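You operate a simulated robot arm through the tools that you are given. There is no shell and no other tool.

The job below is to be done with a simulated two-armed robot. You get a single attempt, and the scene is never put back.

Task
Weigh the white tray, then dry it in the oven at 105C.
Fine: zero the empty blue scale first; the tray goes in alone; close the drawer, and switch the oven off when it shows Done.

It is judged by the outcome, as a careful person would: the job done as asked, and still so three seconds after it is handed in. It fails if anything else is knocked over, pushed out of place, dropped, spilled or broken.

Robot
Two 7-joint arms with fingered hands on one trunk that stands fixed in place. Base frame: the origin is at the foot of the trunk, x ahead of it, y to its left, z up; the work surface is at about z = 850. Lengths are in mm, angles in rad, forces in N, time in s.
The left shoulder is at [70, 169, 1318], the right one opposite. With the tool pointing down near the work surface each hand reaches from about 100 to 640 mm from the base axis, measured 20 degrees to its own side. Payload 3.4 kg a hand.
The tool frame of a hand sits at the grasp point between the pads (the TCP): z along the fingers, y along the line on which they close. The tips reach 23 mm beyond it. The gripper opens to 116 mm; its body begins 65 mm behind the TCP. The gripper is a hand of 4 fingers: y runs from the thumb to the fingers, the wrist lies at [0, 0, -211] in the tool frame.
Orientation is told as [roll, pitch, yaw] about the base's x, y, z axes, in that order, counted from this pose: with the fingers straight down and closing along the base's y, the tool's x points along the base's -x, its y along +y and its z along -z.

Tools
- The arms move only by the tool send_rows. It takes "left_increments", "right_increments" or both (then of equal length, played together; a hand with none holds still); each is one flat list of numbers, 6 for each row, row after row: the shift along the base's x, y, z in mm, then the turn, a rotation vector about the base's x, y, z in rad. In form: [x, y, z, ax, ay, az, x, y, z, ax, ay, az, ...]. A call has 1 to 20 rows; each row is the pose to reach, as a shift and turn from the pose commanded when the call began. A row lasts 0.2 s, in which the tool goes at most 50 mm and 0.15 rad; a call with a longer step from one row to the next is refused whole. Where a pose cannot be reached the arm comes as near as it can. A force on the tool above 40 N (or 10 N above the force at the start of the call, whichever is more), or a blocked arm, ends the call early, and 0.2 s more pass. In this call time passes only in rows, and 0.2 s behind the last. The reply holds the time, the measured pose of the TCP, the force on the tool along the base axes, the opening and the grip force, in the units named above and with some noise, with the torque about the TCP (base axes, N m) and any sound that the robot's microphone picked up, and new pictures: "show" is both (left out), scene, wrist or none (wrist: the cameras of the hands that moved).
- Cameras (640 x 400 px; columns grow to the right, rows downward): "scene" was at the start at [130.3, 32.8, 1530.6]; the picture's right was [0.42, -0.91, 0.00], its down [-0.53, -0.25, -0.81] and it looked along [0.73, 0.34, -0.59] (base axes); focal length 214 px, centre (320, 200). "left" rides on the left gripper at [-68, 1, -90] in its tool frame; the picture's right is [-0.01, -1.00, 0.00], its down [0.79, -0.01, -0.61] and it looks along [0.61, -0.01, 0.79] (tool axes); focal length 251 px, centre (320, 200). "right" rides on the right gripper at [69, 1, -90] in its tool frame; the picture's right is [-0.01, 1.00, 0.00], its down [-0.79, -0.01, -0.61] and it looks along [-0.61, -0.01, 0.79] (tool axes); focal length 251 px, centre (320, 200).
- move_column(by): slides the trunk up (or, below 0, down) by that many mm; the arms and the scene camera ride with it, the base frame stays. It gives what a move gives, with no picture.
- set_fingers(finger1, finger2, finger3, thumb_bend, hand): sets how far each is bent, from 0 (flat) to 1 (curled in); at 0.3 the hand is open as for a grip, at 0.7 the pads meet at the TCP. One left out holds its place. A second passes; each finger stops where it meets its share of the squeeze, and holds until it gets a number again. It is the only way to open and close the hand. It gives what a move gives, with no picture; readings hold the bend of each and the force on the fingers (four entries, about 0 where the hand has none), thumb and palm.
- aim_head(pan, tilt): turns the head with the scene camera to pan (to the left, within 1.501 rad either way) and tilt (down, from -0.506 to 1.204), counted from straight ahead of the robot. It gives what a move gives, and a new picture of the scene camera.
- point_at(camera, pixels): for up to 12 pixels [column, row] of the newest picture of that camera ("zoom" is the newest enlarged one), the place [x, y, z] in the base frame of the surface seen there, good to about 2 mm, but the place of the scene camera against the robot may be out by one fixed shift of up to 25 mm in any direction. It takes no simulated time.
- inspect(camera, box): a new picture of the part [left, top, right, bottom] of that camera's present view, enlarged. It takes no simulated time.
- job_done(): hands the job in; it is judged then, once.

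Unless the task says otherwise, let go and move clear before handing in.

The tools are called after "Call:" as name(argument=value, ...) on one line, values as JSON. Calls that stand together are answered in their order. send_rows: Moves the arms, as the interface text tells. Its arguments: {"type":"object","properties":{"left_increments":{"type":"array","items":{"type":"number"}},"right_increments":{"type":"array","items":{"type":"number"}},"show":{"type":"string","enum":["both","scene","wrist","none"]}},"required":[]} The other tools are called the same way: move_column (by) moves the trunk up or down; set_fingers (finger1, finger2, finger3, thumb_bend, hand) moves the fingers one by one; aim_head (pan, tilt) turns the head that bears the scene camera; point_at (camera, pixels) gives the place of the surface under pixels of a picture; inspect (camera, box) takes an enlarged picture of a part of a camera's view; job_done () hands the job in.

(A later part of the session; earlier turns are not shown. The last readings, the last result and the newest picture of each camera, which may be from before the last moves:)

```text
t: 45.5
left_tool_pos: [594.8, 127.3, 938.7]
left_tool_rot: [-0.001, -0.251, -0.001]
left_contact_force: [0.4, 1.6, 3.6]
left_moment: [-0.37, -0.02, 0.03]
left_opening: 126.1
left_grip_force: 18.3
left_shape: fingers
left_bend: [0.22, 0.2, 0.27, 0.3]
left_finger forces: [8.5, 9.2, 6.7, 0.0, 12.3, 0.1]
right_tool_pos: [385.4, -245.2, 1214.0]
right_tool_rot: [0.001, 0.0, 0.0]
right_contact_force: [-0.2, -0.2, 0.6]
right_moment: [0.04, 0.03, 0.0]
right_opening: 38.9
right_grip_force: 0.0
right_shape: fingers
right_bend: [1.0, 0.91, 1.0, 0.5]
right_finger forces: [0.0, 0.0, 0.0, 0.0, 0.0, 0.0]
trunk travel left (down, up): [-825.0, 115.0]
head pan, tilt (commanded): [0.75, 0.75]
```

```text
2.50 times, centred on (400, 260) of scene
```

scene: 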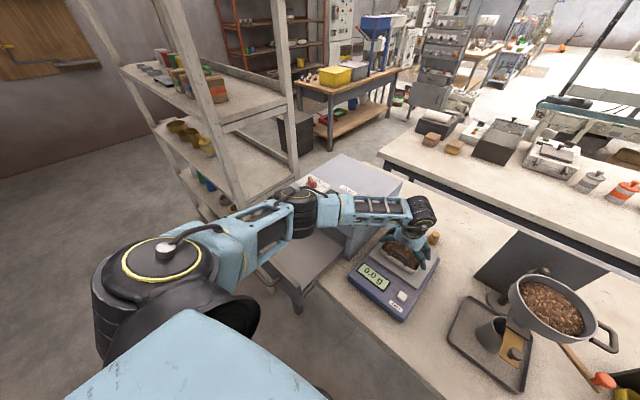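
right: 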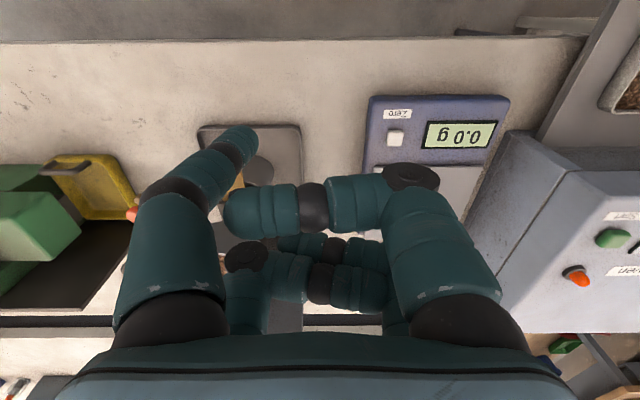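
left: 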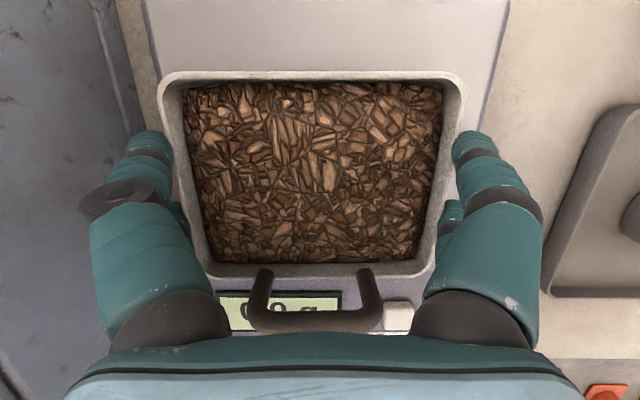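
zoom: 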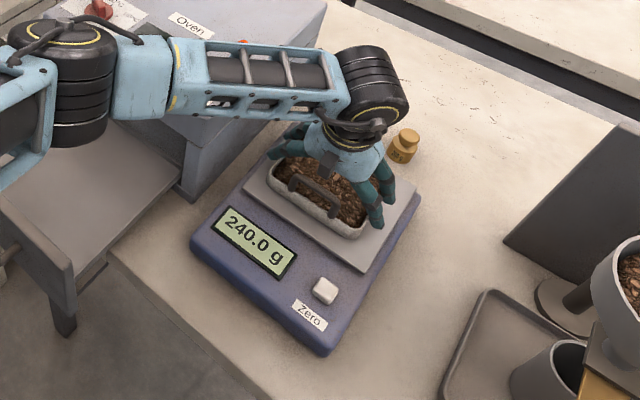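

The tray is down on the plate: the scale shows about 240 g and the tool feels +3.6 N. I'll open the hand to let go.

Call:
set_fingers(hand="left", finger1=0.12, finger2=0.12, finger3=0.12, thumb_bend=0.12)

Call:
inspect(camera="scene", box=[330, 180, 470, 340])

Call:
inspect(camera="left", box=[0, 0, 640, 400])

```text
t: 46.5
left_tool_pos: [595.5, 125.9, 937.8]
left_tool_rot: [0.0, -0.25, 0.001]
left_contact_force: [0.8, 0.1, -0.4]
left_moment: [-0.04, -0.01, -0.03]
left_opening: 149.2
left_grip_force: 0.1
left_shape: fingers
left_bend: [0.12, 0.12, 0.12, 0.12]
left_finger forces: [0.1, 0.0, 0.1, 0.0, 0.0, 0.1]
right_tool_pos: [387.0, -245.3, 1213.6]
right_tool_rot: [0.0, 0.0, 0.001]
right_contact_force: [0.1, 0.1, -1.0]
right_moment: [0.03, -0.01, 0.0]
right_opening: 39.3
right_grip_force: 0.0
right_shape: fingers
right_bend: [1.0, 0.91, 1.0, 0.5]
right_finger forces: [0.1, 0.0, 0.0, 0.1, 0.0, 0.1]
trunk travel left (down, up): [-825.0, 115.0]
head pan, tilt (commanded): [0.75, 0.75]
```

```text
2.50 times, centred on (400, 260) of scene
```

zoom: 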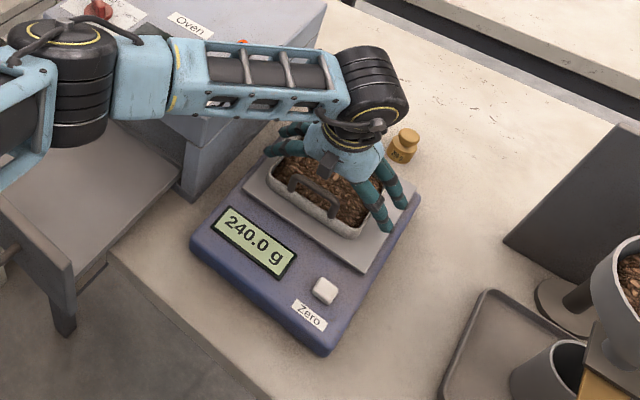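

```text
1.00 times, centred on (320, 200) of left (not enlarged: the box is as wide or as high as the picture)
```

zoom: 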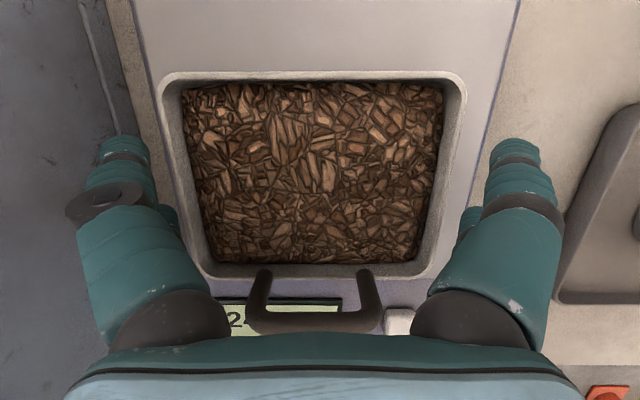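

The hand is free of the tray (all digit forces near 0) and the scale reads 240.0 g. I'll lift the hand clear and wait a moment to confirm a steady weight.

Call:
send_rows(left_increments=[0, 0, 20, 0, 0, 0, 0, 0, 50, 0, 0, 0, 0, 0, 70, 0, 0, 0, 0, 0, 70, 0, 0, 0, 0, 0, 70, 0, 0, 0, 0, 0, 70, 0, 0, 0, 0, 0, 70, 0, 0, 0, 0, 0, 70, 0, 0, 0, 0, 0, 70, 0, 0, 0, 0, 0, 70, 0, 0, 0, 0, 0, 70, 0, 0, 0, 0, 0, 70, 0, 0, 0], show="wrist")

Call:
inspect(camera="scene", box=[330, 180, 470, 340])

```text
t: 49.1
left_tool_pos: [595.4, 126.5, 1007.4]
left_tool_rot: [0.001, -0.249, 0.0]
left_contact_force: [0.1, -0.2, 0.2]
left_moment: [0.0, -0.02, -0.04]
left_opening: 149.2
left_grip_force: 0.1
left_shape: fingers
left_bend: [0.12, 0.12, 0.12, 0.12]
left_finger forces: [0.0, 0.1, 0.0, 0.0, 0.0, 0.1]
right_tool_pos: [385.4, -245.9, 1214.6]
right_tool_rot: [-0.001, 0.001, -0.001]
right_contact_force: [0.6, -0.1, 0.5]
right_moment: [-0.03, -0.01, 0.0]
right_opening: 39.3
right_grip_force: 0.2
right_shape: fingers
right_bend: [1.0, 0.91, 1.0, 0.5]
right_finger forces: [0.0, 0.1, 0.0, 0.0, 0.0, 0.1]
trunk travel left (down, up): [-825.0, 115.0]
head pan, tilt (commanded): [0.75, 0.75]
```

left: 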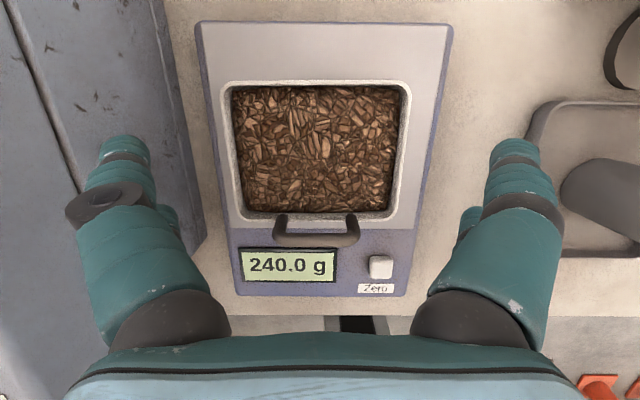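

```text
2.50 times, centred on (400, 260) of scene
```

zoom: 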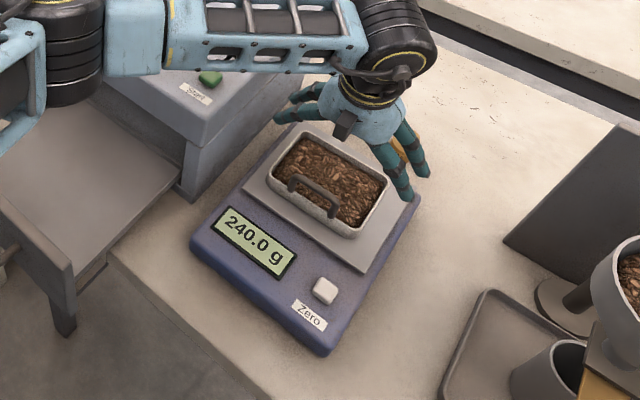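

The display reads a steady 240.0 g with the hand well clear, so the weighing is done. I'll measure the tray's place on the plate to grip it again.

Call:
inspect(camera="left", box=[200, 60, 440, 260])

Call:
point_at(camera="left", pixels=[[227, 120], [404, 120], [229, 160], [401, 160], [316, 84], [316, 212], [240, 84], [395, 84], [240, 212], [385, 212]])

```text
2.00 times, centred on (320, 160) of left
```

zoom: 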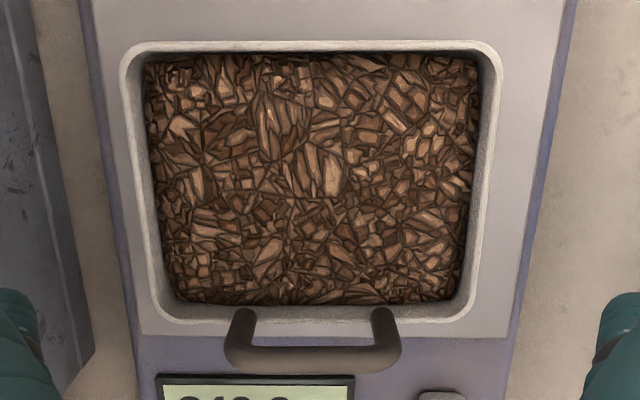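

```text
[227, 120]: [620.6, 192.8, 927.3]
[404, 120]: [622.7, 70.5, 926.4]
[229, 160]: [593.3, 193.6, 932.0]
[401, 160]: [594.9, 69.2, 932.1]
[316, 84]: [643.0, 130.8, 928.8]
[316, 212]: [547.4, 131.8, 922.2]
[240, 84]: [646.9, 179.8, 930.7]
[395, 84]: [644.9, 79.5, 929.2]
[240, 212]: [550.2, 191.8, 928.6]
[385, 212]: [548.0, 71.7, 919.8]
```

Call:
point_at(camera="zoom", pixels=[[124, 100], [498, 100], [130, 150], [492, 150], [137, 200], [484, 200], [118, 100], [504, 100], [310, 45], [310, 317]])

```text
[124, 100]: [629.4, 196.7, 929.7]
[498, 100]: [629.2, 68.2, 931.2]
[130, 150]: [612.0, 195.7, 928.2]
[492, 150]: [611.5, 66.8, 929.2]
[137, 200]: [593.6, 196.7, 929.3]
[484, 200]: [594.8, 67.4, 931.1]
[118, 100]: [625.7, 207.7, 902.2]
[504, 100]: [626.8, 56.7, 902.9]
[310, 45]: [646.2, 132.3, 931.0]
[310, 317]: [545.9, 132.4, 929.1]
```

The tray is centred at (596, 132) with its rim at z 931. I'll line up the hand and lower it over the tray again.

Call:
send_rows(left_increments=[1, 5.5, -10, 0, 0, 0, 1, 5.5, -30, 0, 0, 0, 1, 5.5, -50, 0, 0, 0, 1, 5.5, -62, 0, 0, 0, 1, 5.5, -69, 0, 0, 0], show="wrist")

Call:
inspect(camera="scene", box=[330, 180, 470, 340])

```text
t: 50.3
left_tool_pos: [597.1, 132.3, 938.5]
left_tool_rot: [0.0, -0.25, -0.001]
left_contact_force: [0.9, 0.4, -0.6]
left_moment: [0.01, 0.02, 0.01]
left_opening: 149.1
left_grip_force: 0.1
left_shape: fingers
left_bend: [0.12, 0.12, 0.12, 0.12]
left_finger forces: [0.0, 0.0, 0.0, 0.0, 0.0, 0.1]
right_tool_pos: [385.6, -246.9, 1212.7]
right_tool_rot: [-0.002, 0.0, -0.001]
right_contact_force: [0.7, 0.3, -0.4]
right_moment: [0.03, -0.01, -0.02]
right_opening: 38.9
right_grip_force: 0.1
right_shape: fingers
right_bend: [1.0, 0.91, 1.0, 0.5]
right_finger forces: [0.0, 0.0, 0.1, 0.1, 0.0, 0.0]
trunk travel left (down, up): [-825.0, 115.0]
head pan, tilt (commanded): [0.75, 0.75]
```

left: 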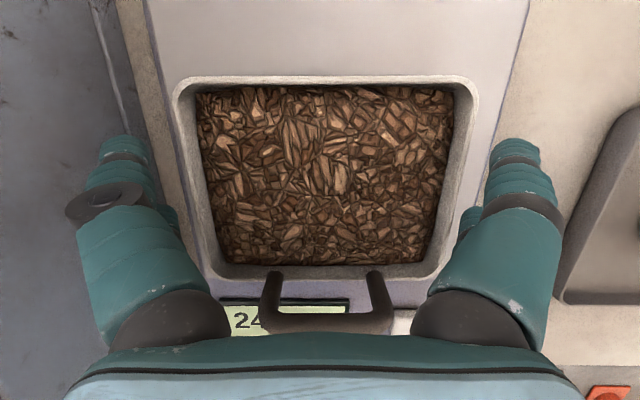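

```text
2.50 times, centred on (400, 260) of scene
```

zoom: 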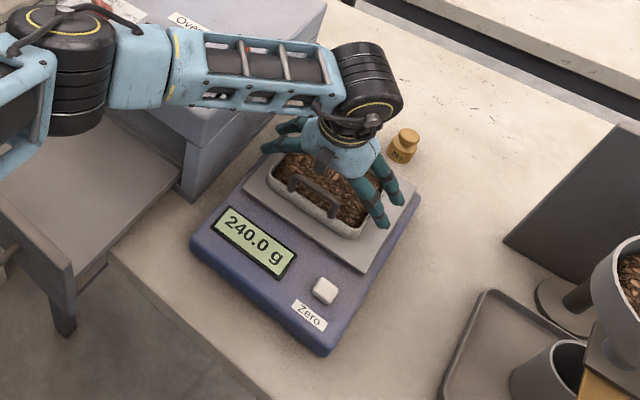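

The hand is centred around the tray again. I'll close on it gently, then firmly.

Call:
set_fingers(hand="left", finger1=0.26, finger2=0.26, finger3=0.26, thumb_bend=0.26)

Call:
set_fingers(hand="left", finger1=0.42, finger2=0.42, finger3=0.38, thumb_bend=0.38)

Call:
inspect(camera="left", box=[0, 0, 640, 400])

```text
t: 51.3
left_tool_pos: [596.2, 132.2, 938.6]
left_tool_rot: [0.002, -0.249, -0.001]
left_contact_force: [-0.1, -1.6, 3.1]
left_moment: [-0.17, -0.01, 0.01]
left_opening: 128.5
left_grip_force: 3.9
left_shape: fingers
left_bend: [0.24, 0.22, 0.2, 0.24]
left_finger forces: [0.7, 2.1, 3.4, 0.0, 1.8, 0.0]
right_tool_pos: [386.8, -246.5, 1214.8]
right_tool_rot: [0.001, -0.001, 0.001]
right_contact_force: [0.0, 0.5, 0.1]
right_moment: [0.02, -0.01, -0.01]
right_opening: 39.0
right_grip_force: 0.1
right_shape: fingers
right_bend: [1.0, 0.91, 1.0, 0.5]
right_finger forces: [0.0, 0.0, 0.1, 0.0, 0.1, 0.0]
trunk travel left (down, up): [-825.0, 115.0]
head pan, tilt (commanded): [0.75, 0.75]
```

```text
t: 52.3
left_tool_pos: [596.7, 132.5, 939.0]
left_tool_rot: [0.0, -0.25, 0.001]
left_contact_force: [0.3, -1.9, 5.3]
left_moment: [-0.31, -0.03, 0.01]
left_opening: 125.8
left_grip_force: 17.5
left_shape: fingers
left_bend: [0.26, 0.24, 0.23, 0.27]
left_finger forces: [7.1, 8.4, 7.5, 0.1, 11.6, 0.0]
right_tool_pos: [385.1, -246.6, 1213.7]
right_tool_rot: [0.001, 0.001, 0.003]
right_contact_force: [-0.3, -0.1, -0.9]
right_moment: [0.01, 0.04, 0.04]
right_opening: 39.1
right_grip_force: 0.1
right_shape: fingers
right_bend: [1.0, 0.91, 1.0, 0.5]
right_finger forces: [0.0, 0.1, 0.0, 0.0, 0.0, 0.0]
trunk travel left (down, up): [-825.0, 115.0]
head pan, tilt (commanded): [0.75, 0.75]
```

```text
1.00 times, centred on (320, 200) of left (not enlarged: the box is as wide or as high as the picture)
```

zoom: 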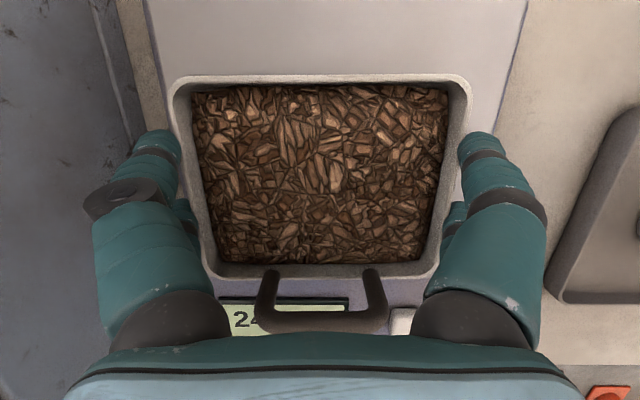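

The grip is 17.5 N, evenly spread. I'll lift and carry the tray back the way it came: up, back to x about 384, then left.

Call:
send_rows(left_increments=[0, 0, 3, 0, 0, 0, 0, 0, 7, 0, 0, 0, 0, 0, 12, 0, 0, 0, 0, 0, 24, 0, 0, 0, 0, 0, 40, 0, 0, 0, 0, 0, 52, 0, 0, 0, 0, 0, 56, 0, 0, 0, -10, -2, 56, 0, 0, 0, -32, -5, 56, 0, 0, 0, -58, -6, 56, 0, 0, 0, -84, -6, 56, 0, 0, 0, -110, -6, 56, 0, 0, 0, -136, -6, 56, 0, 0, 0, -162, -6, 56, 0, 0, 0, -186, -6, 56, 0, 0, 0, -204, -6, 56, 0, 0, 0, -212, -6, 56, 0, 0, 0], show="both")

```text
t: 55.9
left_tool_pos: [385.8, 127.5, 994.7]
left_tool_rot: [0.001, -0.25, 0.002]
left_contact_force: [-0.1, 0.4, -2.4]
left_moment: [0.0, -0.04, 0.01]
left_opening: 125.4
left_grip_force: 17.1
left_shape: fingers
left_bend: [0.24, 0.22, 0.23, 0.28]
left_finger forces: [7.8, 9.0, 6.4, 0.0, 10.3, 0.0]
right_tool_pos: [385.4, -244.8, 1213.4]
right_tool_rot: [-0.001, 0.0, -0.001]
right_contact_force: [0.4, -0.7, 0.0]
right_moment: [0.02, 0.01, -0.02]
right_opening: 39.1
right_grip_force: 0.0
right_shape: fingers
right_bend: [1.0, 0.91, 1.0, 0.5]
right_finger forces: [0.0, 0.1, 0.1, 0.0, 0.0, 0.1]
trunk travel left (down, up): [-825.0, 115.0]
head pan, tilt (commanded): [0.75, 0.75]
```

scene: 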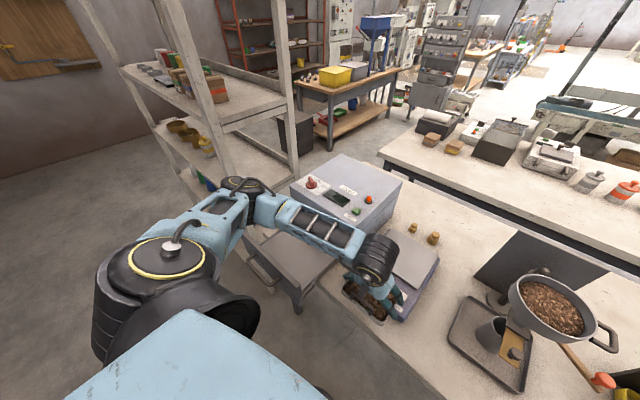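
left: 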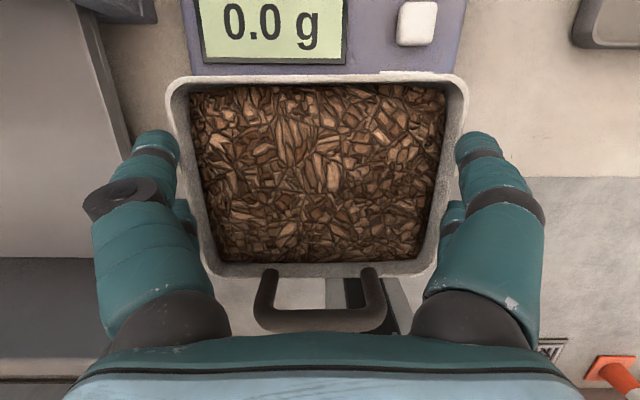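

The tray is back in front of the scale, which reads 0.0 g again. Now left to y about 410 over the drawer.

Call:
send_rows(left_increments=[0, 8, 0, 0, 0, 0, 0, 30, 0, 0, 0, 0, 0, 58, 0, 0, 0, 0, 0, 86, 0, 0, 0, 0, 0, 114, 0, 0, 0, 0, 0, 142, 0, 0, 0, 0, 0, 170, 0, 0, 0, 0, 0, 198, 0, 0, 0, 0, 0, 226, 0, 0, 0, 0, 0, 252, 0, 0, 0, 0, 0, 272, 0, 0, 0, 0, 0, 282, 0, 0, 0, 0], show="both")

```text
t: 58.5
left_tool_pos: [385.8, 410.5, 992.6]
left_tool_rot: [0.0, -0.249, -0.001]
left_contact_force: [0.6, -0.3, -3.2]
left_moment: [0.01, 0.0, 0.02]
left_opening: 124.4
left_grip_force: 14.2
left_shape: fingers
left_bend: [0.24, 0.22, 0.24, 0.28]
left_finger forces: [6.4, 8.6, 6.0, 0.1, 8.2, 0.0]
right_tool_pos: [385.1, -245.2, 1213.6]
right_tool_rot: [0.001, 0.0, 0.001]
right_contact_force: [0.3, -0.4, -0.5]
right_moment: [0.01, 0.01, -0.03]
right_opening: 38.9
right_grip_force: 0.1
right_shape: fingers
right_bend: [1.0, 0.91, 1.0, 0.5]
right_finger forces: [0.0, 0.0, 0.1, 0.0, 0.0, 0.1]
trunk travel left (down, up): [-825.0, 115.0]
head pan, tilt (commanded): [0.75, 0.75]
```

scene: 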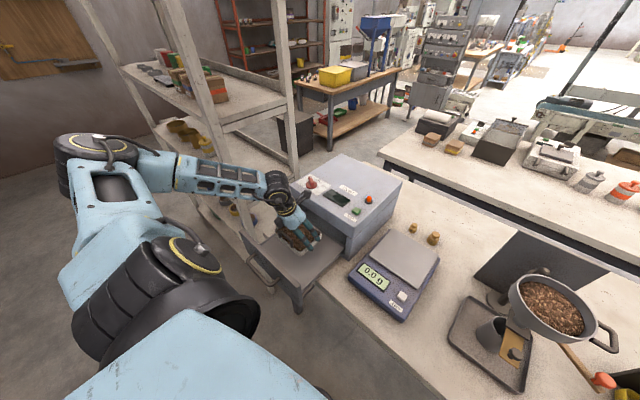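
left: 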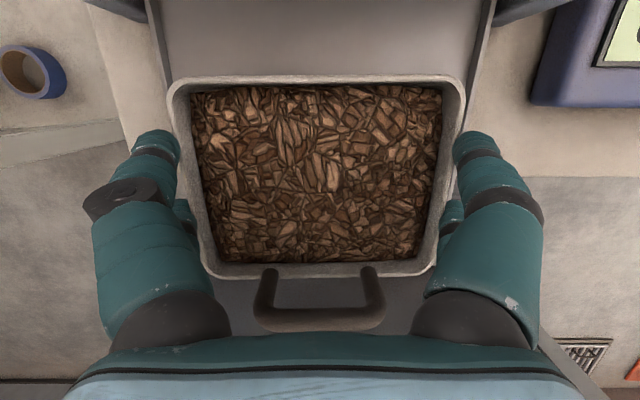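

The tray is over the drawer again and the grip is still 14 N. I'll lower it onto the drawer floor, slowing near contact.

Call:
send_rows(left_increments=[0, 0, -8, 0, 0, 0, 0, 0, -24, 0, 0, 0, 0, 0, -42, 0, 0, 0, 0, 0, -56, 0, 0, 0, 0, 0, -64, 0, 0, 0, 0, 0, -69, 0, 0, 0, 0, 0, -73, 0, 0, 0, 0, 0, -75, 0, 0, 0, 0, 0, -77, 0, 0, 0], show="wrist")

Call:
inspect(camera="scene", box=[250, 180, 350, 290])

```text
t: 60.5
left_tool_pos: [383.8, 409.5, 919.7]
left_tool_rot: [0.001, -0.255, -0.001]
left_contact_force: [2.1, 3.5, 18.1]
left_moment: [-0.83, -0.09, 0.0]
left_opening: 125.6
left_grip_force: 17.6
left_shape: fingers
left_bend: [0.24, 0.22, 0.24, 0.29]
left_finger forces: [8.0, 9.1, 7.4, 0.0, 11.0, 0.0]
right_tool_pos: [383.6, -246.0, 1214.6]
right_tool_rot: [0.003, -0.003, 0.0]
right_contact_force: [-0.5, 0.1, 0.2]
right_moment: [0.03, -0.03, 0.0]
right_opening: 39.0
right_grip_force: 0.1
right_shape: fingers
right_bend: [1.0, 0.91, 1.0, 0.5]
right_finger forces: [0.0, 0.0, 0.0, 0.1, 0.1, 0.1]
trunk travel left (down, up): [-825.0, 115.0]
head pan, tilt (commanded): [0.75, 0.75]
```

left: 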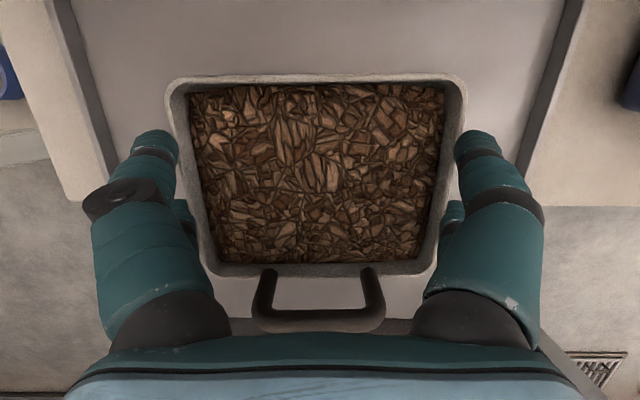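

```text
3.64 times, centred on (300, 235) of scene
```

zoom: 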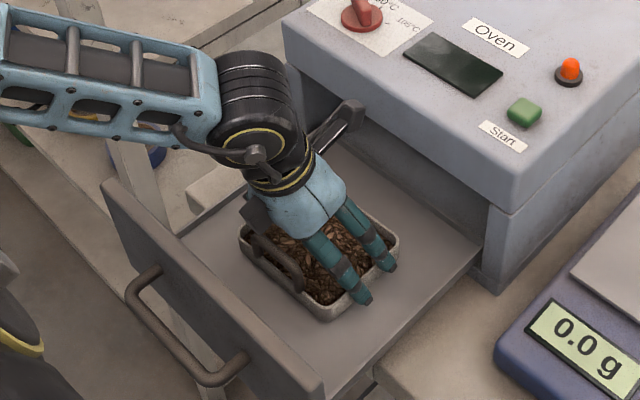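

The tray is down on the drawer floor, with the hand pressing it at 18 N. I'll ease up 2 mm and then open the hand.

Call:
send_rows(left_increments=[0, 0, 2, 0, 0, 0], show="none")

Call:
set_fingers(hand="left", finger1=0.12, finger2=0.12, finger3=0.12, thumb_bend=0.12)

Call:
send_rows(left_increments=[0, 0, 15, 0, 0, 0, 0, 0, 50, 0, 0, 0, 0, 0, 95, 0, 0, 0, 0, 0, 140, 0, 0, 0, 0, 0, 180, 0, 0, 0], show="both")

```text
t: 60.9
left_tool_pos: [383.9, 408.0, 920.0]
left_tool_rot: [0.0, -0.252, -0.001]
left_contact_force: [3.2, 2.3, 14.5]
left_moment: [-0.72, -0.12, 0.01]
left_opening: 125.1
left_grip_force: 16.6
left_shape: fingers
left_bend: [0.24, 0.22, 0.24, 0.29]
left_finger forces: [7.7, 8.6, 6.9, 0.1, 10.6, 0.0]
right_tool_pos: [384.9, -246.6, 1213.4]
right_tool_rot: [-0.001, 0.0, -0.001]
right_contact_force: [0.3, -0.9, -0.8]
right_moment: [-0.03, 0.0, -0.01]
right_opening: 38.9
right_grip_force: 0.1
right_shape: fingers
right_bend: [1.0, 0.91, 1.0, 0.5]
right_finger forces: [0.1, 0.1, 0.0, 0.0, 0.0, 0.0]
trunk travel left (down, up): [-825.0, 115.0]
head pan, tilt (commanded): [0.75, 0.75]
```

```text
t: 61.9
left_tool_pos: [385.6, 408.8, 918.7]
left_tool_rot: [0.0, -0.25, 0.001]
left_contact_force: [0.4, 0.1, 0.8]
left_moment: [0.01, 0.01, 0.0]
left_opening: 149.3
left_grip_force: 0.0
left_shape: fingers
left_bend: [0.12, 0.12, 0.12, 0.12]
left_finger forces: [0.1, 0.1, 0.0, 0.0, 0.0, 0.1]
right_tool_pos: [385.1, -246.4, 1214.0]
right_tool_rot: [0.001, -0.001, 0.001]
right_contact_force: [0.2, -0.1, -0.4]
right_moment: [0.01, -0.01, 0.03]
right_opening: 39.4
right_grip_force: 0.1
right_shape: fingers
right_bend: [1.0, 0.91, 1.0, 0.5]
right_finger forces: [0.1, 0.1, 0.0, 0.0, 0.0, 0.0]
trunk travel left (down, up): [-825.0, 115.0]
head pan, tilt (commanded): [0.75, 0.75]
```

```text
t: 63.1
left_tool_pos: [384.0, 408.5, 1099.4]
left_tool_rot: [0.0, -0.249, -0.003]
left_contact_force: [0.2, -1.0, 0.0]
left_moment: [-0.02, 0.03, -0.02]
left_opening: 149.2
left_grip_force: 0.0
left_shape: fingers
left_bend: [0.12, 0.12, 0.12, 0.12]
left_finger forces: [0.0, 0.0, 0.0, 0.0, 0.0, 0.1]
right_tool_pos: [385.0, -246.8, 1213.5]
right_tool_rot: [0.0, -0.001, 0.0]
right_contact_force: [0.6, -0.6, 0.1]
right_moment: [-0.02, 0.0, -0.03]
right_opening: 39.0
right_grip_force: 0.0
right_shape: fingers
right_bend: [1.0, 0.91, 1.0, 0.5]
right_finger forces: [0.0, 0.0, 0.0, 0.0, 0.1, 0.1]
trunk travel left (down, up): [-825.0, 115.0]
head pan, tilt (commanded): [0.75, 0.75]
```

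scene: 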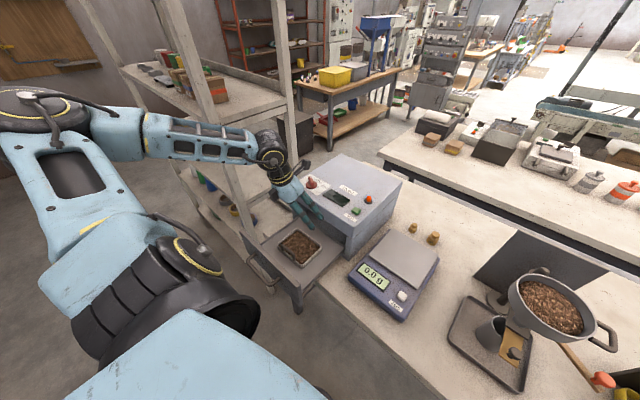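
left: 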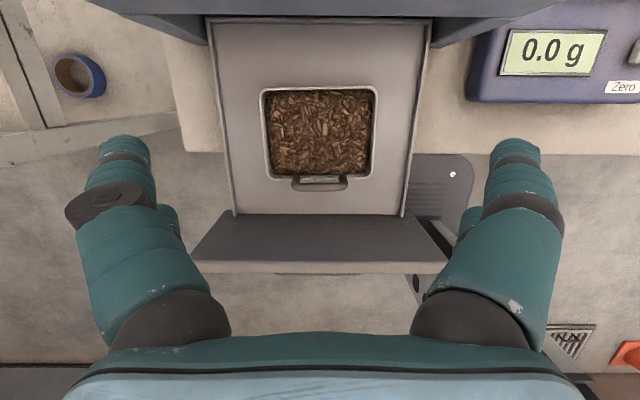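

The tray sits alone in the drawer at about (320,135) and the scale reads 0.0 g. Next is closing the drawer, so I'll measure its front panel and handle.

Call:
inspect(camera="scene", box=[225, 200, 345, 330])

Call:
point_at(camera="left", pixels=[[320, 225], [320, 240], [320, 258], [320, 266], [210, 225], [430, 225], [205, 250], [440, 250], [320, 210], [276, 95], [366, 95], [320, 90]])

```text
3.08 times, centred on (285, 265) of scene
```

zoom: 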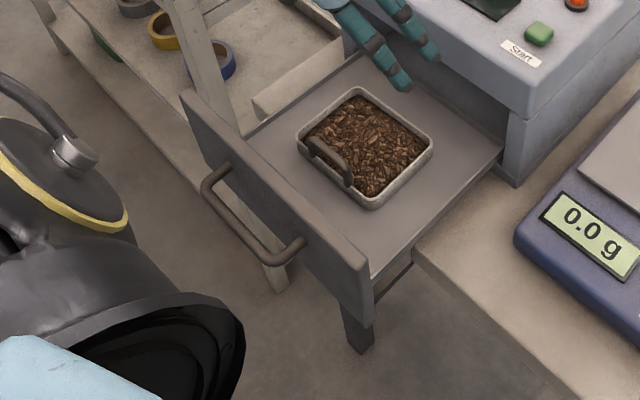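

```text
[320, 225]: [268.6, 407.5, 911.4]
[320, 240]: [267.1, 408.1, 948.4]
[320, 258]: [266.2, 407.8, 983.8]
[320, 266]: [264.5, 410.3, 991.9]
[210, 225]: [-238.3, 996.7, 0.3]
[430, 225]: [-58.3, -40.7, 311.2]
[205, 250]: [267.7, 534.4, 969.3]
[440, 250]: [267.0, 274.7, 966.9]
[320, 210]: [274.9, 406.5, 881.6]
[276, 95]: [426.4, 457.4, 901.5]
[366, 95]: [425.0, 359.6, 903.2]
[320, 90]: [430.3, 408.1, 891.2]
```

The front panel's inner face is at x 267, spanning y 275–535 and up to z about 990. I'll measure the handle in the scene view, corrected by the known offset.

Call:
point_at(camera="zoom", pixels=[[207, 185], [230, 230], [300, 245], [260, 250], [280, 210], [200, 130], [340, 270], [350, 300], [225, 165], [195, 95], [368, 250], [370, 320]])

Call:
set_fingers(hand="left", finger1=0.7, finger2=1.0, finger3=1.0, thumb_bend=0.7)

```text
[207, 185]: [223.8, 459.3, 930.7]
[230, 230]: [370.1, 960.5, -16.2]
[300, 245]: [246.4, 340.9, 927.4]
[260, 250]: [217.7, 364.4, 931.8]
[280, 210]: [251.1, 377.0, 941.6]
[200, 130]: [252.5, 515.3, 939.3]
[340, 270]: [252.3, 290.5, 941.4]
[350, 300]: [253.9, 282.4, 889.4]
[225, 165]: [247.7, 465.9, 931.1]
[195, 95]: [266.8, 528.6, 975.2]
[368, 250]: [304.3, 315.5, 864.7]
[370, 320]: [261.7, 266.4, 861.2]
```

```text
t: 64.1
left_tool_pos: [385.0, 408.7, 1098.2]
left_tool_rot: [0.001, -0.249, -0.001]
left_contact_force: [0.0, 0.2, -0.4]
left_moment: [0.0, -0.02, 0.01]
left_opening: 2.1
left_grip_force: 0.0
left_shape: fingers
left_bend: [0.7, 0.74, 0.74, 0.7]
left_finger forces: [0.0, 0.0, 0.1, 0.0, 0.0, 0.0]
right_tool_pos: [385.0, -245.1, 1212.7]
right_tool_rot: [0.002, -0.001, -0.001]
right_contact_force: [0.6, -0.1, 0.1]
right_moment: [0.03, 0.01, -0.01]
right_opening: 39.2
right_grip_force: 0.0
right_shape: fingers
right_bend: [1.0, 0.91, 1.0, 0.5]
right_finger forces: [0.0, 0.0, 0.1, 0.0, 0.1, 0.1]
trunk travel left (down, up): [-825.0, 115.0]
head pan, tilt (commanded): [0.75, 0.75]
```

The handle spans y about 347–469 at z 948 and x 218–250, with the panel face at x 249, so I'll push the panel above the handle at its centre. First I'll curl the back digits properly, one after the other.

Call:
set_fingers(hand="left", finger2=0.4, finger3=1.0)

Call:
set_fingers(hand="left", finger2=1.0, finger3=1.0)

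Call:
send_rows(left_increments=[-20, 0, 5, 0, -0.1, 0, -50, 0, 10, 0, -0.2, 0, -85, 0, 10, 0, -0.3, 0, -120, 0, 10, 0, -0.407, 0, -155, 0, 10, 0, -0.407, 0, -190, 0, 10, 0, -0.407, 0, -205, 0, 0, 0, -0.407, 0], show="both")

```text
t: 65.1
left_tool_pos: [385.2, 410.3, 1098.7]
left_tool_rot: [0.0, -0.249, 0.001]
left_contact_force: [-0.7, 0.8, 0.5]
left_moment: [0.0, 0.01, 0.0]
left_opening: 1.6
left_grip_force: 0.0
left_shape: fingers
left_bend: [0.7, 0.4, 1.0, 0.7]
left_finger forces: [0.0, 0.0, 0.0, 0.0, 0.0, 0.0]
right_tool_pos: [385.5, -244.9, 1215.3]
right_tool_rot: [0.001, -0.002, 0.0]
right_contact_force: [0.3, -0.5, -0.3]
right_moment: [0.01, 0.02, -0.02]
right_opening: 39.0
right_grip_force: 0.1
right_shape: fingers
right_bend: [1.0, 0.91, 1.0, 0.5]
right_finger forces: [0.0, 0.0, 0.0, 0.0, 0.0, 0.0]
trunk travel left (down, up): [-825.0, 115.0]
head pan, tilt (commanded): [0.75, 0.75]
```

```text
t: 66.1
left_tool_pos: [384.5, 409.1, 1098.1]
left_tool_rot: [0.001, -0.248, 0.0]
left_contact_force: [0.7, 0.4, 0.1]
left_moment: [0.01, 0.01, -0.02]
left_opening: 1.8
left_grip_force: 0.1
left_shape: fingers
left_bend: [0.7, 0.9, 1.0, 0.7]
left_finger forces: [0.0, 0.1, 0.0, 0.1, 0.0, 0.0]
right_tool_pos: [385.5, -245.9, 1214.4]
right_tool_rot: [0.0, 0.0, 0.0]
right_contact_force: [0.2, -0.4, -0.4]
right_moment: [0.01, -0.04, 0.02]
right_opening: 39.1
right_grip_force: 0.0
right_shape: fingers
right_bend: [1.0, 0.91, 1.0, 0.5]
right_finger forces: [0.0, 0.1, 0.0, 0.0, 0.0, 0.1]
trunk travel left (down, up): [-825.0, 115.0]
head pan, tilt (commanded): [0.75, 0.75]
```

```text
t: 67.7
left_tool_pos: [227.5, 447.0, 1054.2]
left_tool_rot: [-0.008, -0.663, -0.001]
left_contact_force: [-0.2, 0.2, 0.6]
left_moment: [0.0, 0.01, 0.04]
left_opening: 1.7
left_grip_force: 0.0
left_shape: fingers
left_bend: [0.7, 0.91, 1.0, 0.7]
left_finger forces: [0.0, 0.0, 0.0, 0.0, 0.0, 0.1]
left hand out of reach, approached as far as the arm can: row 3, 4, 5, 6, 7
right_tool_pos: [384.1, -245.5, 1213.8]
right_tool_rot: [0.0, 0.0, -0.001]
right_contact_force: [0.4, -0.4, -0.1]
right_moment: [-0.04, -0.01, -0.01]
right_opening: 38.7
right_grip_force: 0.0
right_shape: fingers
right_bend: [1.0, 0.91, 1.0, 0.5]
right_finger forces: [0.1, 0.1, 0.1, 0.0, 0.0, 0.0]
trunk travel left (down, up): [-825.0, 115.0]
head pan, tilt (commanded): [0.75, 0.75]
```

scene: 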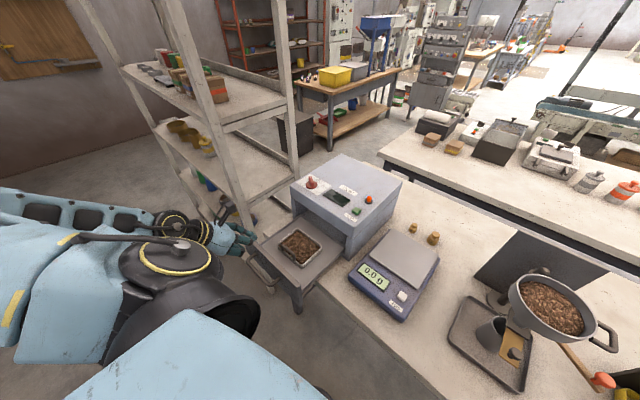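
left: 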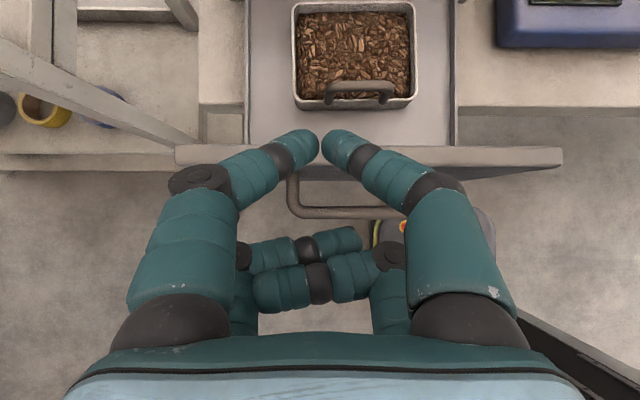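

The arm could not fold back that far: the left TCP stopped at (227, 447, 1054), still above the panel top at z 990. Raising the trunk will give the arm room.

Call:
move_column(by=110)

Call:
send_rows(left_increments=[0, 0, 0, 0, 0, 0], show="both")

```text
t: 69.1
left_tool_pos: [227.9, 448.3, 1163.9]
left_tool_rot: [-0.009, -0.658, 0.002]
left_contact_force: [-0.1, 0.4, 0.1]
left_moment: [-0.01, 0.0, -0.02]
left_opening: 1.8
left_grip_force: 0.1
left_shape: fingers
left_bend: [0.7, 0.91, 1.0, 0.7]
left_finger forces: [0.1, 0.0, 0.0, 0.0, 0.0, 0.0]
right_tool_pos: [385.3, -246.7, 1323.6]
right_tool_rot: [-0.001, 0.0, -0.001]
right_contact_force: [0.0, -0.4, -0.6]
right_moment: [-0.01, 0.04, 0.0]
right_opening: 39.1
right_grip_force: 0.1
right_shape: fingers
right_bend: [1.0, 0.91, 1.0, 0.5]
right_finger forces: [0.0, 0.0, 0.1, 0.1, 0.0, 0.0]
trunk travel left (down, up): [-935.0, 5.0]
head pan, tilt (commanded): [0.75, 0.75]
```

```text
t: 69.5
left_tool_pos: [227.9, 446.6, 1164.9]
left_tool_rot: [-0.008, -0.659, -0.001]
left_contact_force: [-0.4, 0.4, -0.1]
left_moment: [0.0, -0.03, 0.01]
left_opening: 1.3
left_grip_force: 0.0
left_shape: fingers
left_bend: [0.7, 0.91, 1.0, 0.7]
left_finger forces: [0.0, 0.0, 0.0, 0.0, 0.1, 0.0]
right_tool_pos: [385.2, -245.3, 1324.2]
right_tool_rot: [0.0, -0.001, -0.001]
right_contact_force: [-0.3, 1.1, -0.1]
right_moment: [-0.02, 0.0, 0.01]
right_opening: 39.1
right_grip_force: 0.1
right_shape: fingers
right_bend: [1.0, 0.91, 1.0, 0.5]
right_finger forces: [0.0, 0.0, 0.0, 0.0, 0.0, 0.1]
trunk travel left (down, up): [-935.0, 5.0]
head pan, tilt (commanded): [0.75, 0.75]
```

scene: 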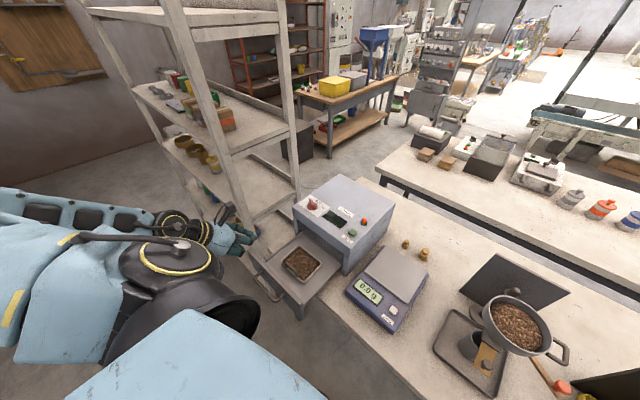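
left: 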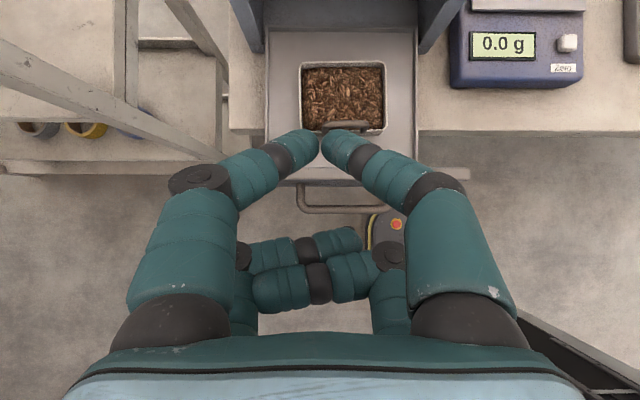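

The trunk is up 110 mm and the left TCP holds at (228, 447, 1164). I'll measure where the front fingertips at (318,140) are relative to it.

Call:
point_at(camera="left", pixels=[[308, 138], [331, 138], [312, 150], [335, 150], [300, 185], [340, 185], [320, 212], [345, 240], [310, 285]])

```text
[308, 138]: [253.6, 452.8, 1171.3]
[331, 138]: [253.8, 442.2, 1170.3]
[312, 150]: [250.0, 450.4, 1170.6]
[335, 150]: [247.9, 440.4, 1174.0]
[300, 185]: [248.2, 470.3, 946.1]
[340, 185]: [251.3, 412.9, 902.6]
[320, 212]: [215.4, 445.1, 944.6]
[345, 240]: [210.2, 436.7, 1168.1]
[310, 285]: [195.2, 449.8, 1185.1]
```

The tips lead the TCP by about 28 mm in x. I'll descend above the panel top, slip back in front of it, then lower to z about 976, above the handle.

Call:
send_rows(left_increments=[0, 0, -40, 0, 0, 0, 0, -10, -80, 0, 0, 0, 0, -25, -120, 0, 0, 0, -10, -37, -135, 0, 0, 0, -35, -37, -135, 0, 0, 0, -45, -37, -135, 0, 0, 0], show="both")

```text
t: 70.9
left_tool_pos: [183.6, 409.2, 1030.1]
left_tool_rot: [-0.009, -0.66, -0.001]
left_contact_force: [0.0, 0.5, 0.2]
left_moment: [-0.01, 0.01, -0.01]
left_opening: 1.6
left_grip_force: 0.0
left_shape: fingers
left_bend: [0.7, 0.91, 1.0, 0.7]
left_finger forces: [0.0, 0.0, 0.0, 0.0, 0.0, 0.0]
right_tool_pos: [386.9, -245.6, 1323.4]
right_tool_rot: [-0.001, 0.0, 0.001]
right_contact_force: [-0.7, 0.0, -0.2]
right_moment: [0.0, -0.02, -0.01]
right_opening: 39.0
right_grip_force: 0.1
right_shape: fingers
right_bend: [1.0, 0.91, 1.0, 0.5]
right_finger forces: [0.0, 0.0, 0.0, 0.0, 0.0, 0.1]
trunk travel left (down, up): [-935.0, 5.0]
head pan, tilt (commanded): [0.75, 0.75]
```

scene: 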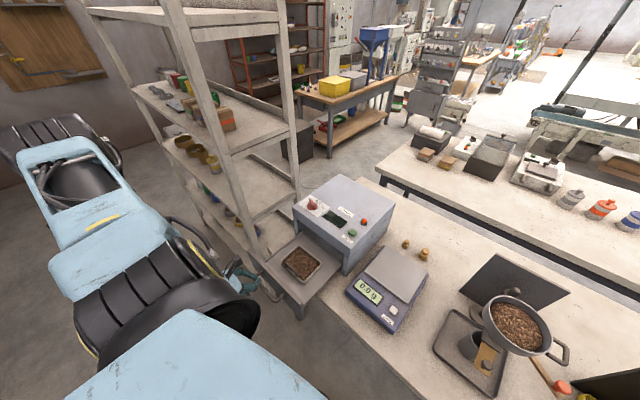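
left: 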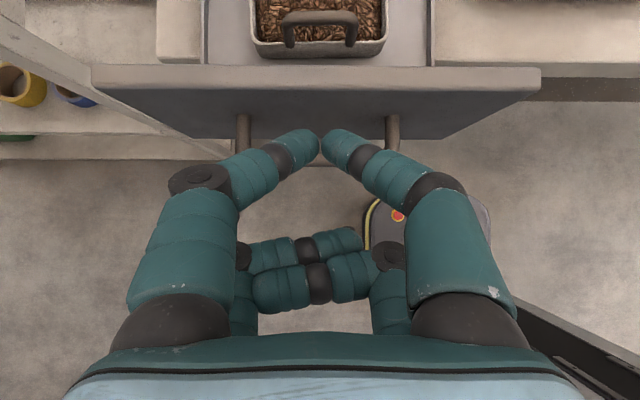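

The tips are in front of the panel, whose top edge is at row 70. I'll lower to z about 977 and then advance until contact.

Call:
send_rows(left_increments=[0, 0, -25, 0, 0, 0, 0, 0, -45, 0, 0, 0, 0, 0, -53, 0, 0, 0, 15, 0, -53, 0, 0, 0, 25, 0, -53, 0, 0, 0, 32, 0, -53, 0, 0, 0], show="wrist")

Call:
point_at(camera="left", pixels=[[320, 60], [320, 80], [320, 100], [320, 130], [308, 140], [332, 140], [250, 130], [390, 130], [320, 165]])

```text
t: 72.3
left_tool_pos: [215.1, 410.8, 975.8]
left_tool_rot: [-0.009, -0.661, 0.001]
left_contact_force: [0.4, -0.6, 0.0]
left_moment: [0.0, -0.02, 0.0]
left_opening: 1.4
left_grip_force: 0.1
left_shape: fingers
left_bend: [0.7, 0.91, 1.0, 0.7]
left_finger forces: [0.0, 0.0, 0.1, 0.0, 0.0, 0.0]
right_tool_pos: [384.9, -245.6, 1323.3]
right_tool_rot: [0.001, 0.002, 0.0]
right_contact_force: [0.7, 0.2, 0.3]
right_moment: [0.01, -0.01, -0.03]
right_opening: 38.9
right_grip_force: 0.0
right_shape: fingers
right_bend: [1.0, 0.91, 1.0, 0.5]
right_finger forces: [0.0, 0.1, 0.0, 0.0, 0.1, 0.0]
trunk travel left (down, up): [-935.0, 5.0]
head pan, tilt (commanded): [0.75, 0.75]
```

left: 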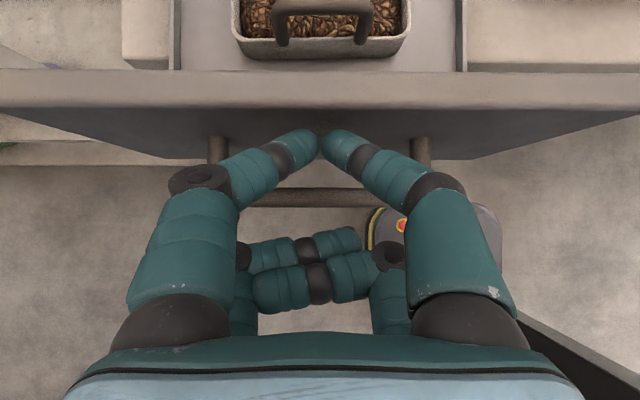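

```text
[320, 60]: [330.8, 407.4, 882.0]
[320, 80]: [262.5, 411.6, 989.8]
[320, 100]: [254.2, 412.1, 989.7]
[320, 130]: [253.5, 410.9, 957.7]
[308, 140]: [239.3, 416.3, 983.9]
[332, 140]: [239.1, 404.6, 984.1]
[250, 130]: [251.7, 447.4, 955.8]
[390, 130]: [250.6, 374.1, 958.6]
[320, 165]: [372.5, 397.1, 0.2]
```

The panel face is at x 253, with the tips about 10 mm short of it. I'll push forward smoothly by the first 100 mm and check.

Call:
send_rows(left_increments=[6, 0, 0, 0, 0, 0, 12, 0, 0, 0, 0, 0, 19, 0, 0, 0, 0, 0, 28, 0, 0, 0, 0, 0, 38, 0, 0, 0, 0, 0, 49, 0, 0, 0, 0, 0, 61, 0, 0, 0, 0, 0, 73, 0, 0, 0, 0, 0, 85, 0, 0, 0, 0, 0, 95, 0, 0, 0, 0, 0, 103, 0, 0, 0, 0, 0, 108, 0, 0, 0, 0, 0, 110, 0, 0, 0, 0, 0], show="both")

```text
t: 75.1
left_tool_pos: [324.9, 410.3, 975.7]
left_tool_rot: [-0.01, -0.661, 0.0]
left_contact_force: [-1.5, -0.1, 0.9]
left_moment: [-0.01, -0.03, 0.05]
left_opening: 1.1
left_grip_force: 0.2
left_shape: fingers
left_bend: [0.7, 0.91, 1.0, 0.7]
left_finger forces: [0.9, 0.0, 0.0, 0.0, 0.2, 0.0]
right_tool_pos: [386.8, -245.5, 1324.4]
right_tool_rot: [0.0, 0.001, 0.0]
right_contact_force: [-0.4, 0.0, 0.6]
right_moment: [-0.01, -0.01, 0.02]
right_opening: 39.4
right_grip_force: 0.0
right_shape: fingers
right_bend: [1.0, 0.91, 1.0, 0.5]
right_finger forces: [0.0, 0.1, 0.0, 0.0, 0.1, 0.0]
trunk travel left (down, up): [-935.0, 5.0]
head pan, tilt (commanded): [0.75, 0.75]
```

scene: 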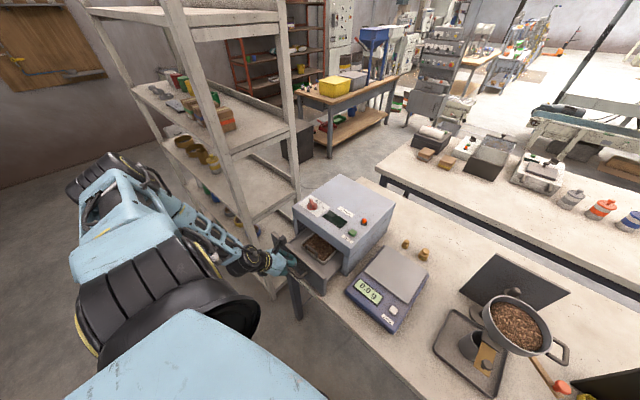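
left: 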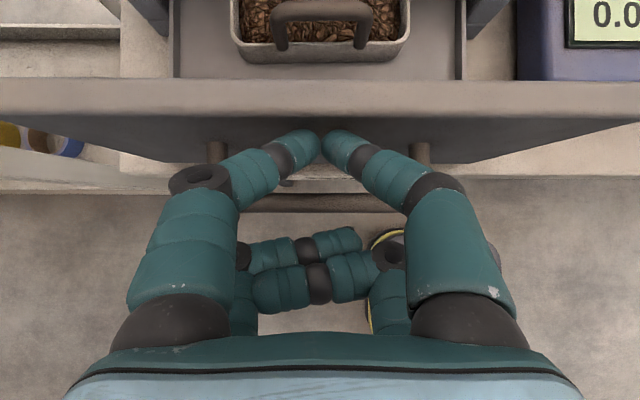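

The drawer slides easily (about 1.5 N) and the tray moves with it. I'll check that the tray's handle clears the oven opening.

Call:
inspect(camera="scene", box=[260, 170, 400, 320])

Call:
inspect(camera="left", box=[120, 0, 520, 200])

```text
2.67 times, centred on (330, 245) of scene
```

zoom: 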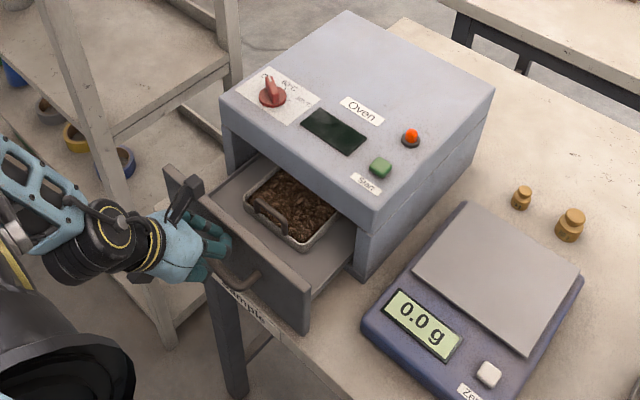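

```text
1.60 times, centred on (320, 100) of left
```

zoom: 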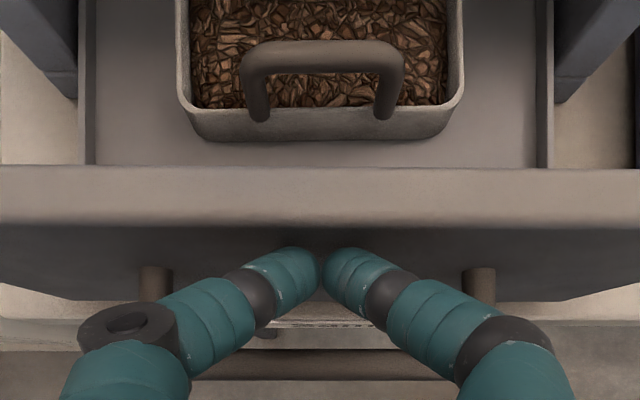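

The tray is entering the oven with its handle below the opening's top. I'll keep pushing, slowing near the end.

Call:
send_rows(left_increments=[5, 0, 0, 0, 0, 0, 13, 0, 0, 0, 0, 0, 23, 0, 0, 0, 0, 0, 35, 0, 0, 0, 0, 0, 47, 0, 0, 0, 0, 0, 59, 0, 0, 0, 0, 0, 70, 0, 0, 0, 0, 0, 78, 0, 0, 0, 0, 0, 84, 0, 0, 0, 0, 0, 88, 0, 0, 0, 0, 0], show="both")

Call:
inspect(camera="scene", box=[260, 170, 400, 320])

```text
t: 77.3
left_tool_pos: [413.9, 409.0, 975.6]
left_tool_rot: [-0.011, -0.661, -0.001]
left_contact_force: [-1.5, 0.2, 0.2]
left_moment: [-0.01, 0.01, 0.0]
left_opening: 1.0
left_grip_force: 0.2
left_shape: fingers
left_bend: [0.7, 0.91, 1.0, 0.7]
left_finger forces: [1.0, 0.0, 0.1, 0.0, 0.3, 0.1]
right_tool_pos: [386.3, -245.5, 1324.2]
right_tool_rot: [0.001, -0.001, -0.002]
right_contact_force: [0.5, -0.6, -0.1]
right_moment: [0.0, -0.03, -0.03]
right_opening: 38.8
right_grip_force: 0.0
right_shape: fingers
right_bend: [1.0, 0.91, 1.0, 0.5]
right_finger forces: [0.0, 0.0, 0.0, 0.1, 0.0, 0.0]
trunk travel left (down, up): [-935.0, 5.0]
head pan, tilt (commanded): [0.75, 0.75]
```

scene: 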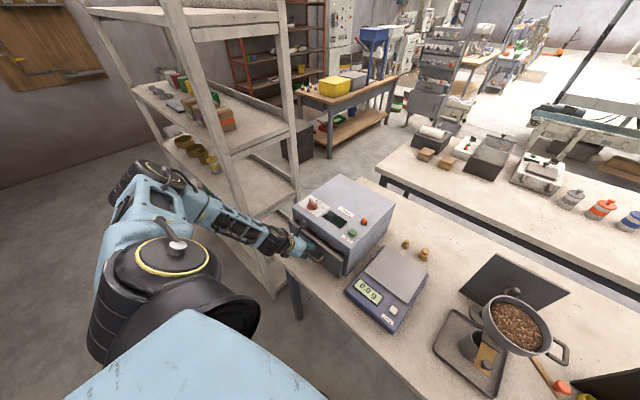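
left: 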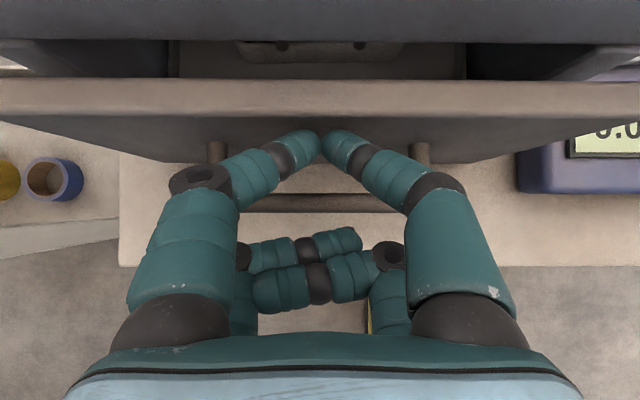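

```text
2.67 times, centred on (330, 245) of scene
```

zoom: 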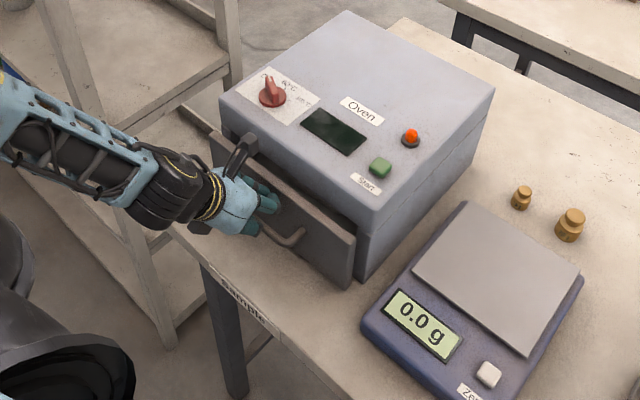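

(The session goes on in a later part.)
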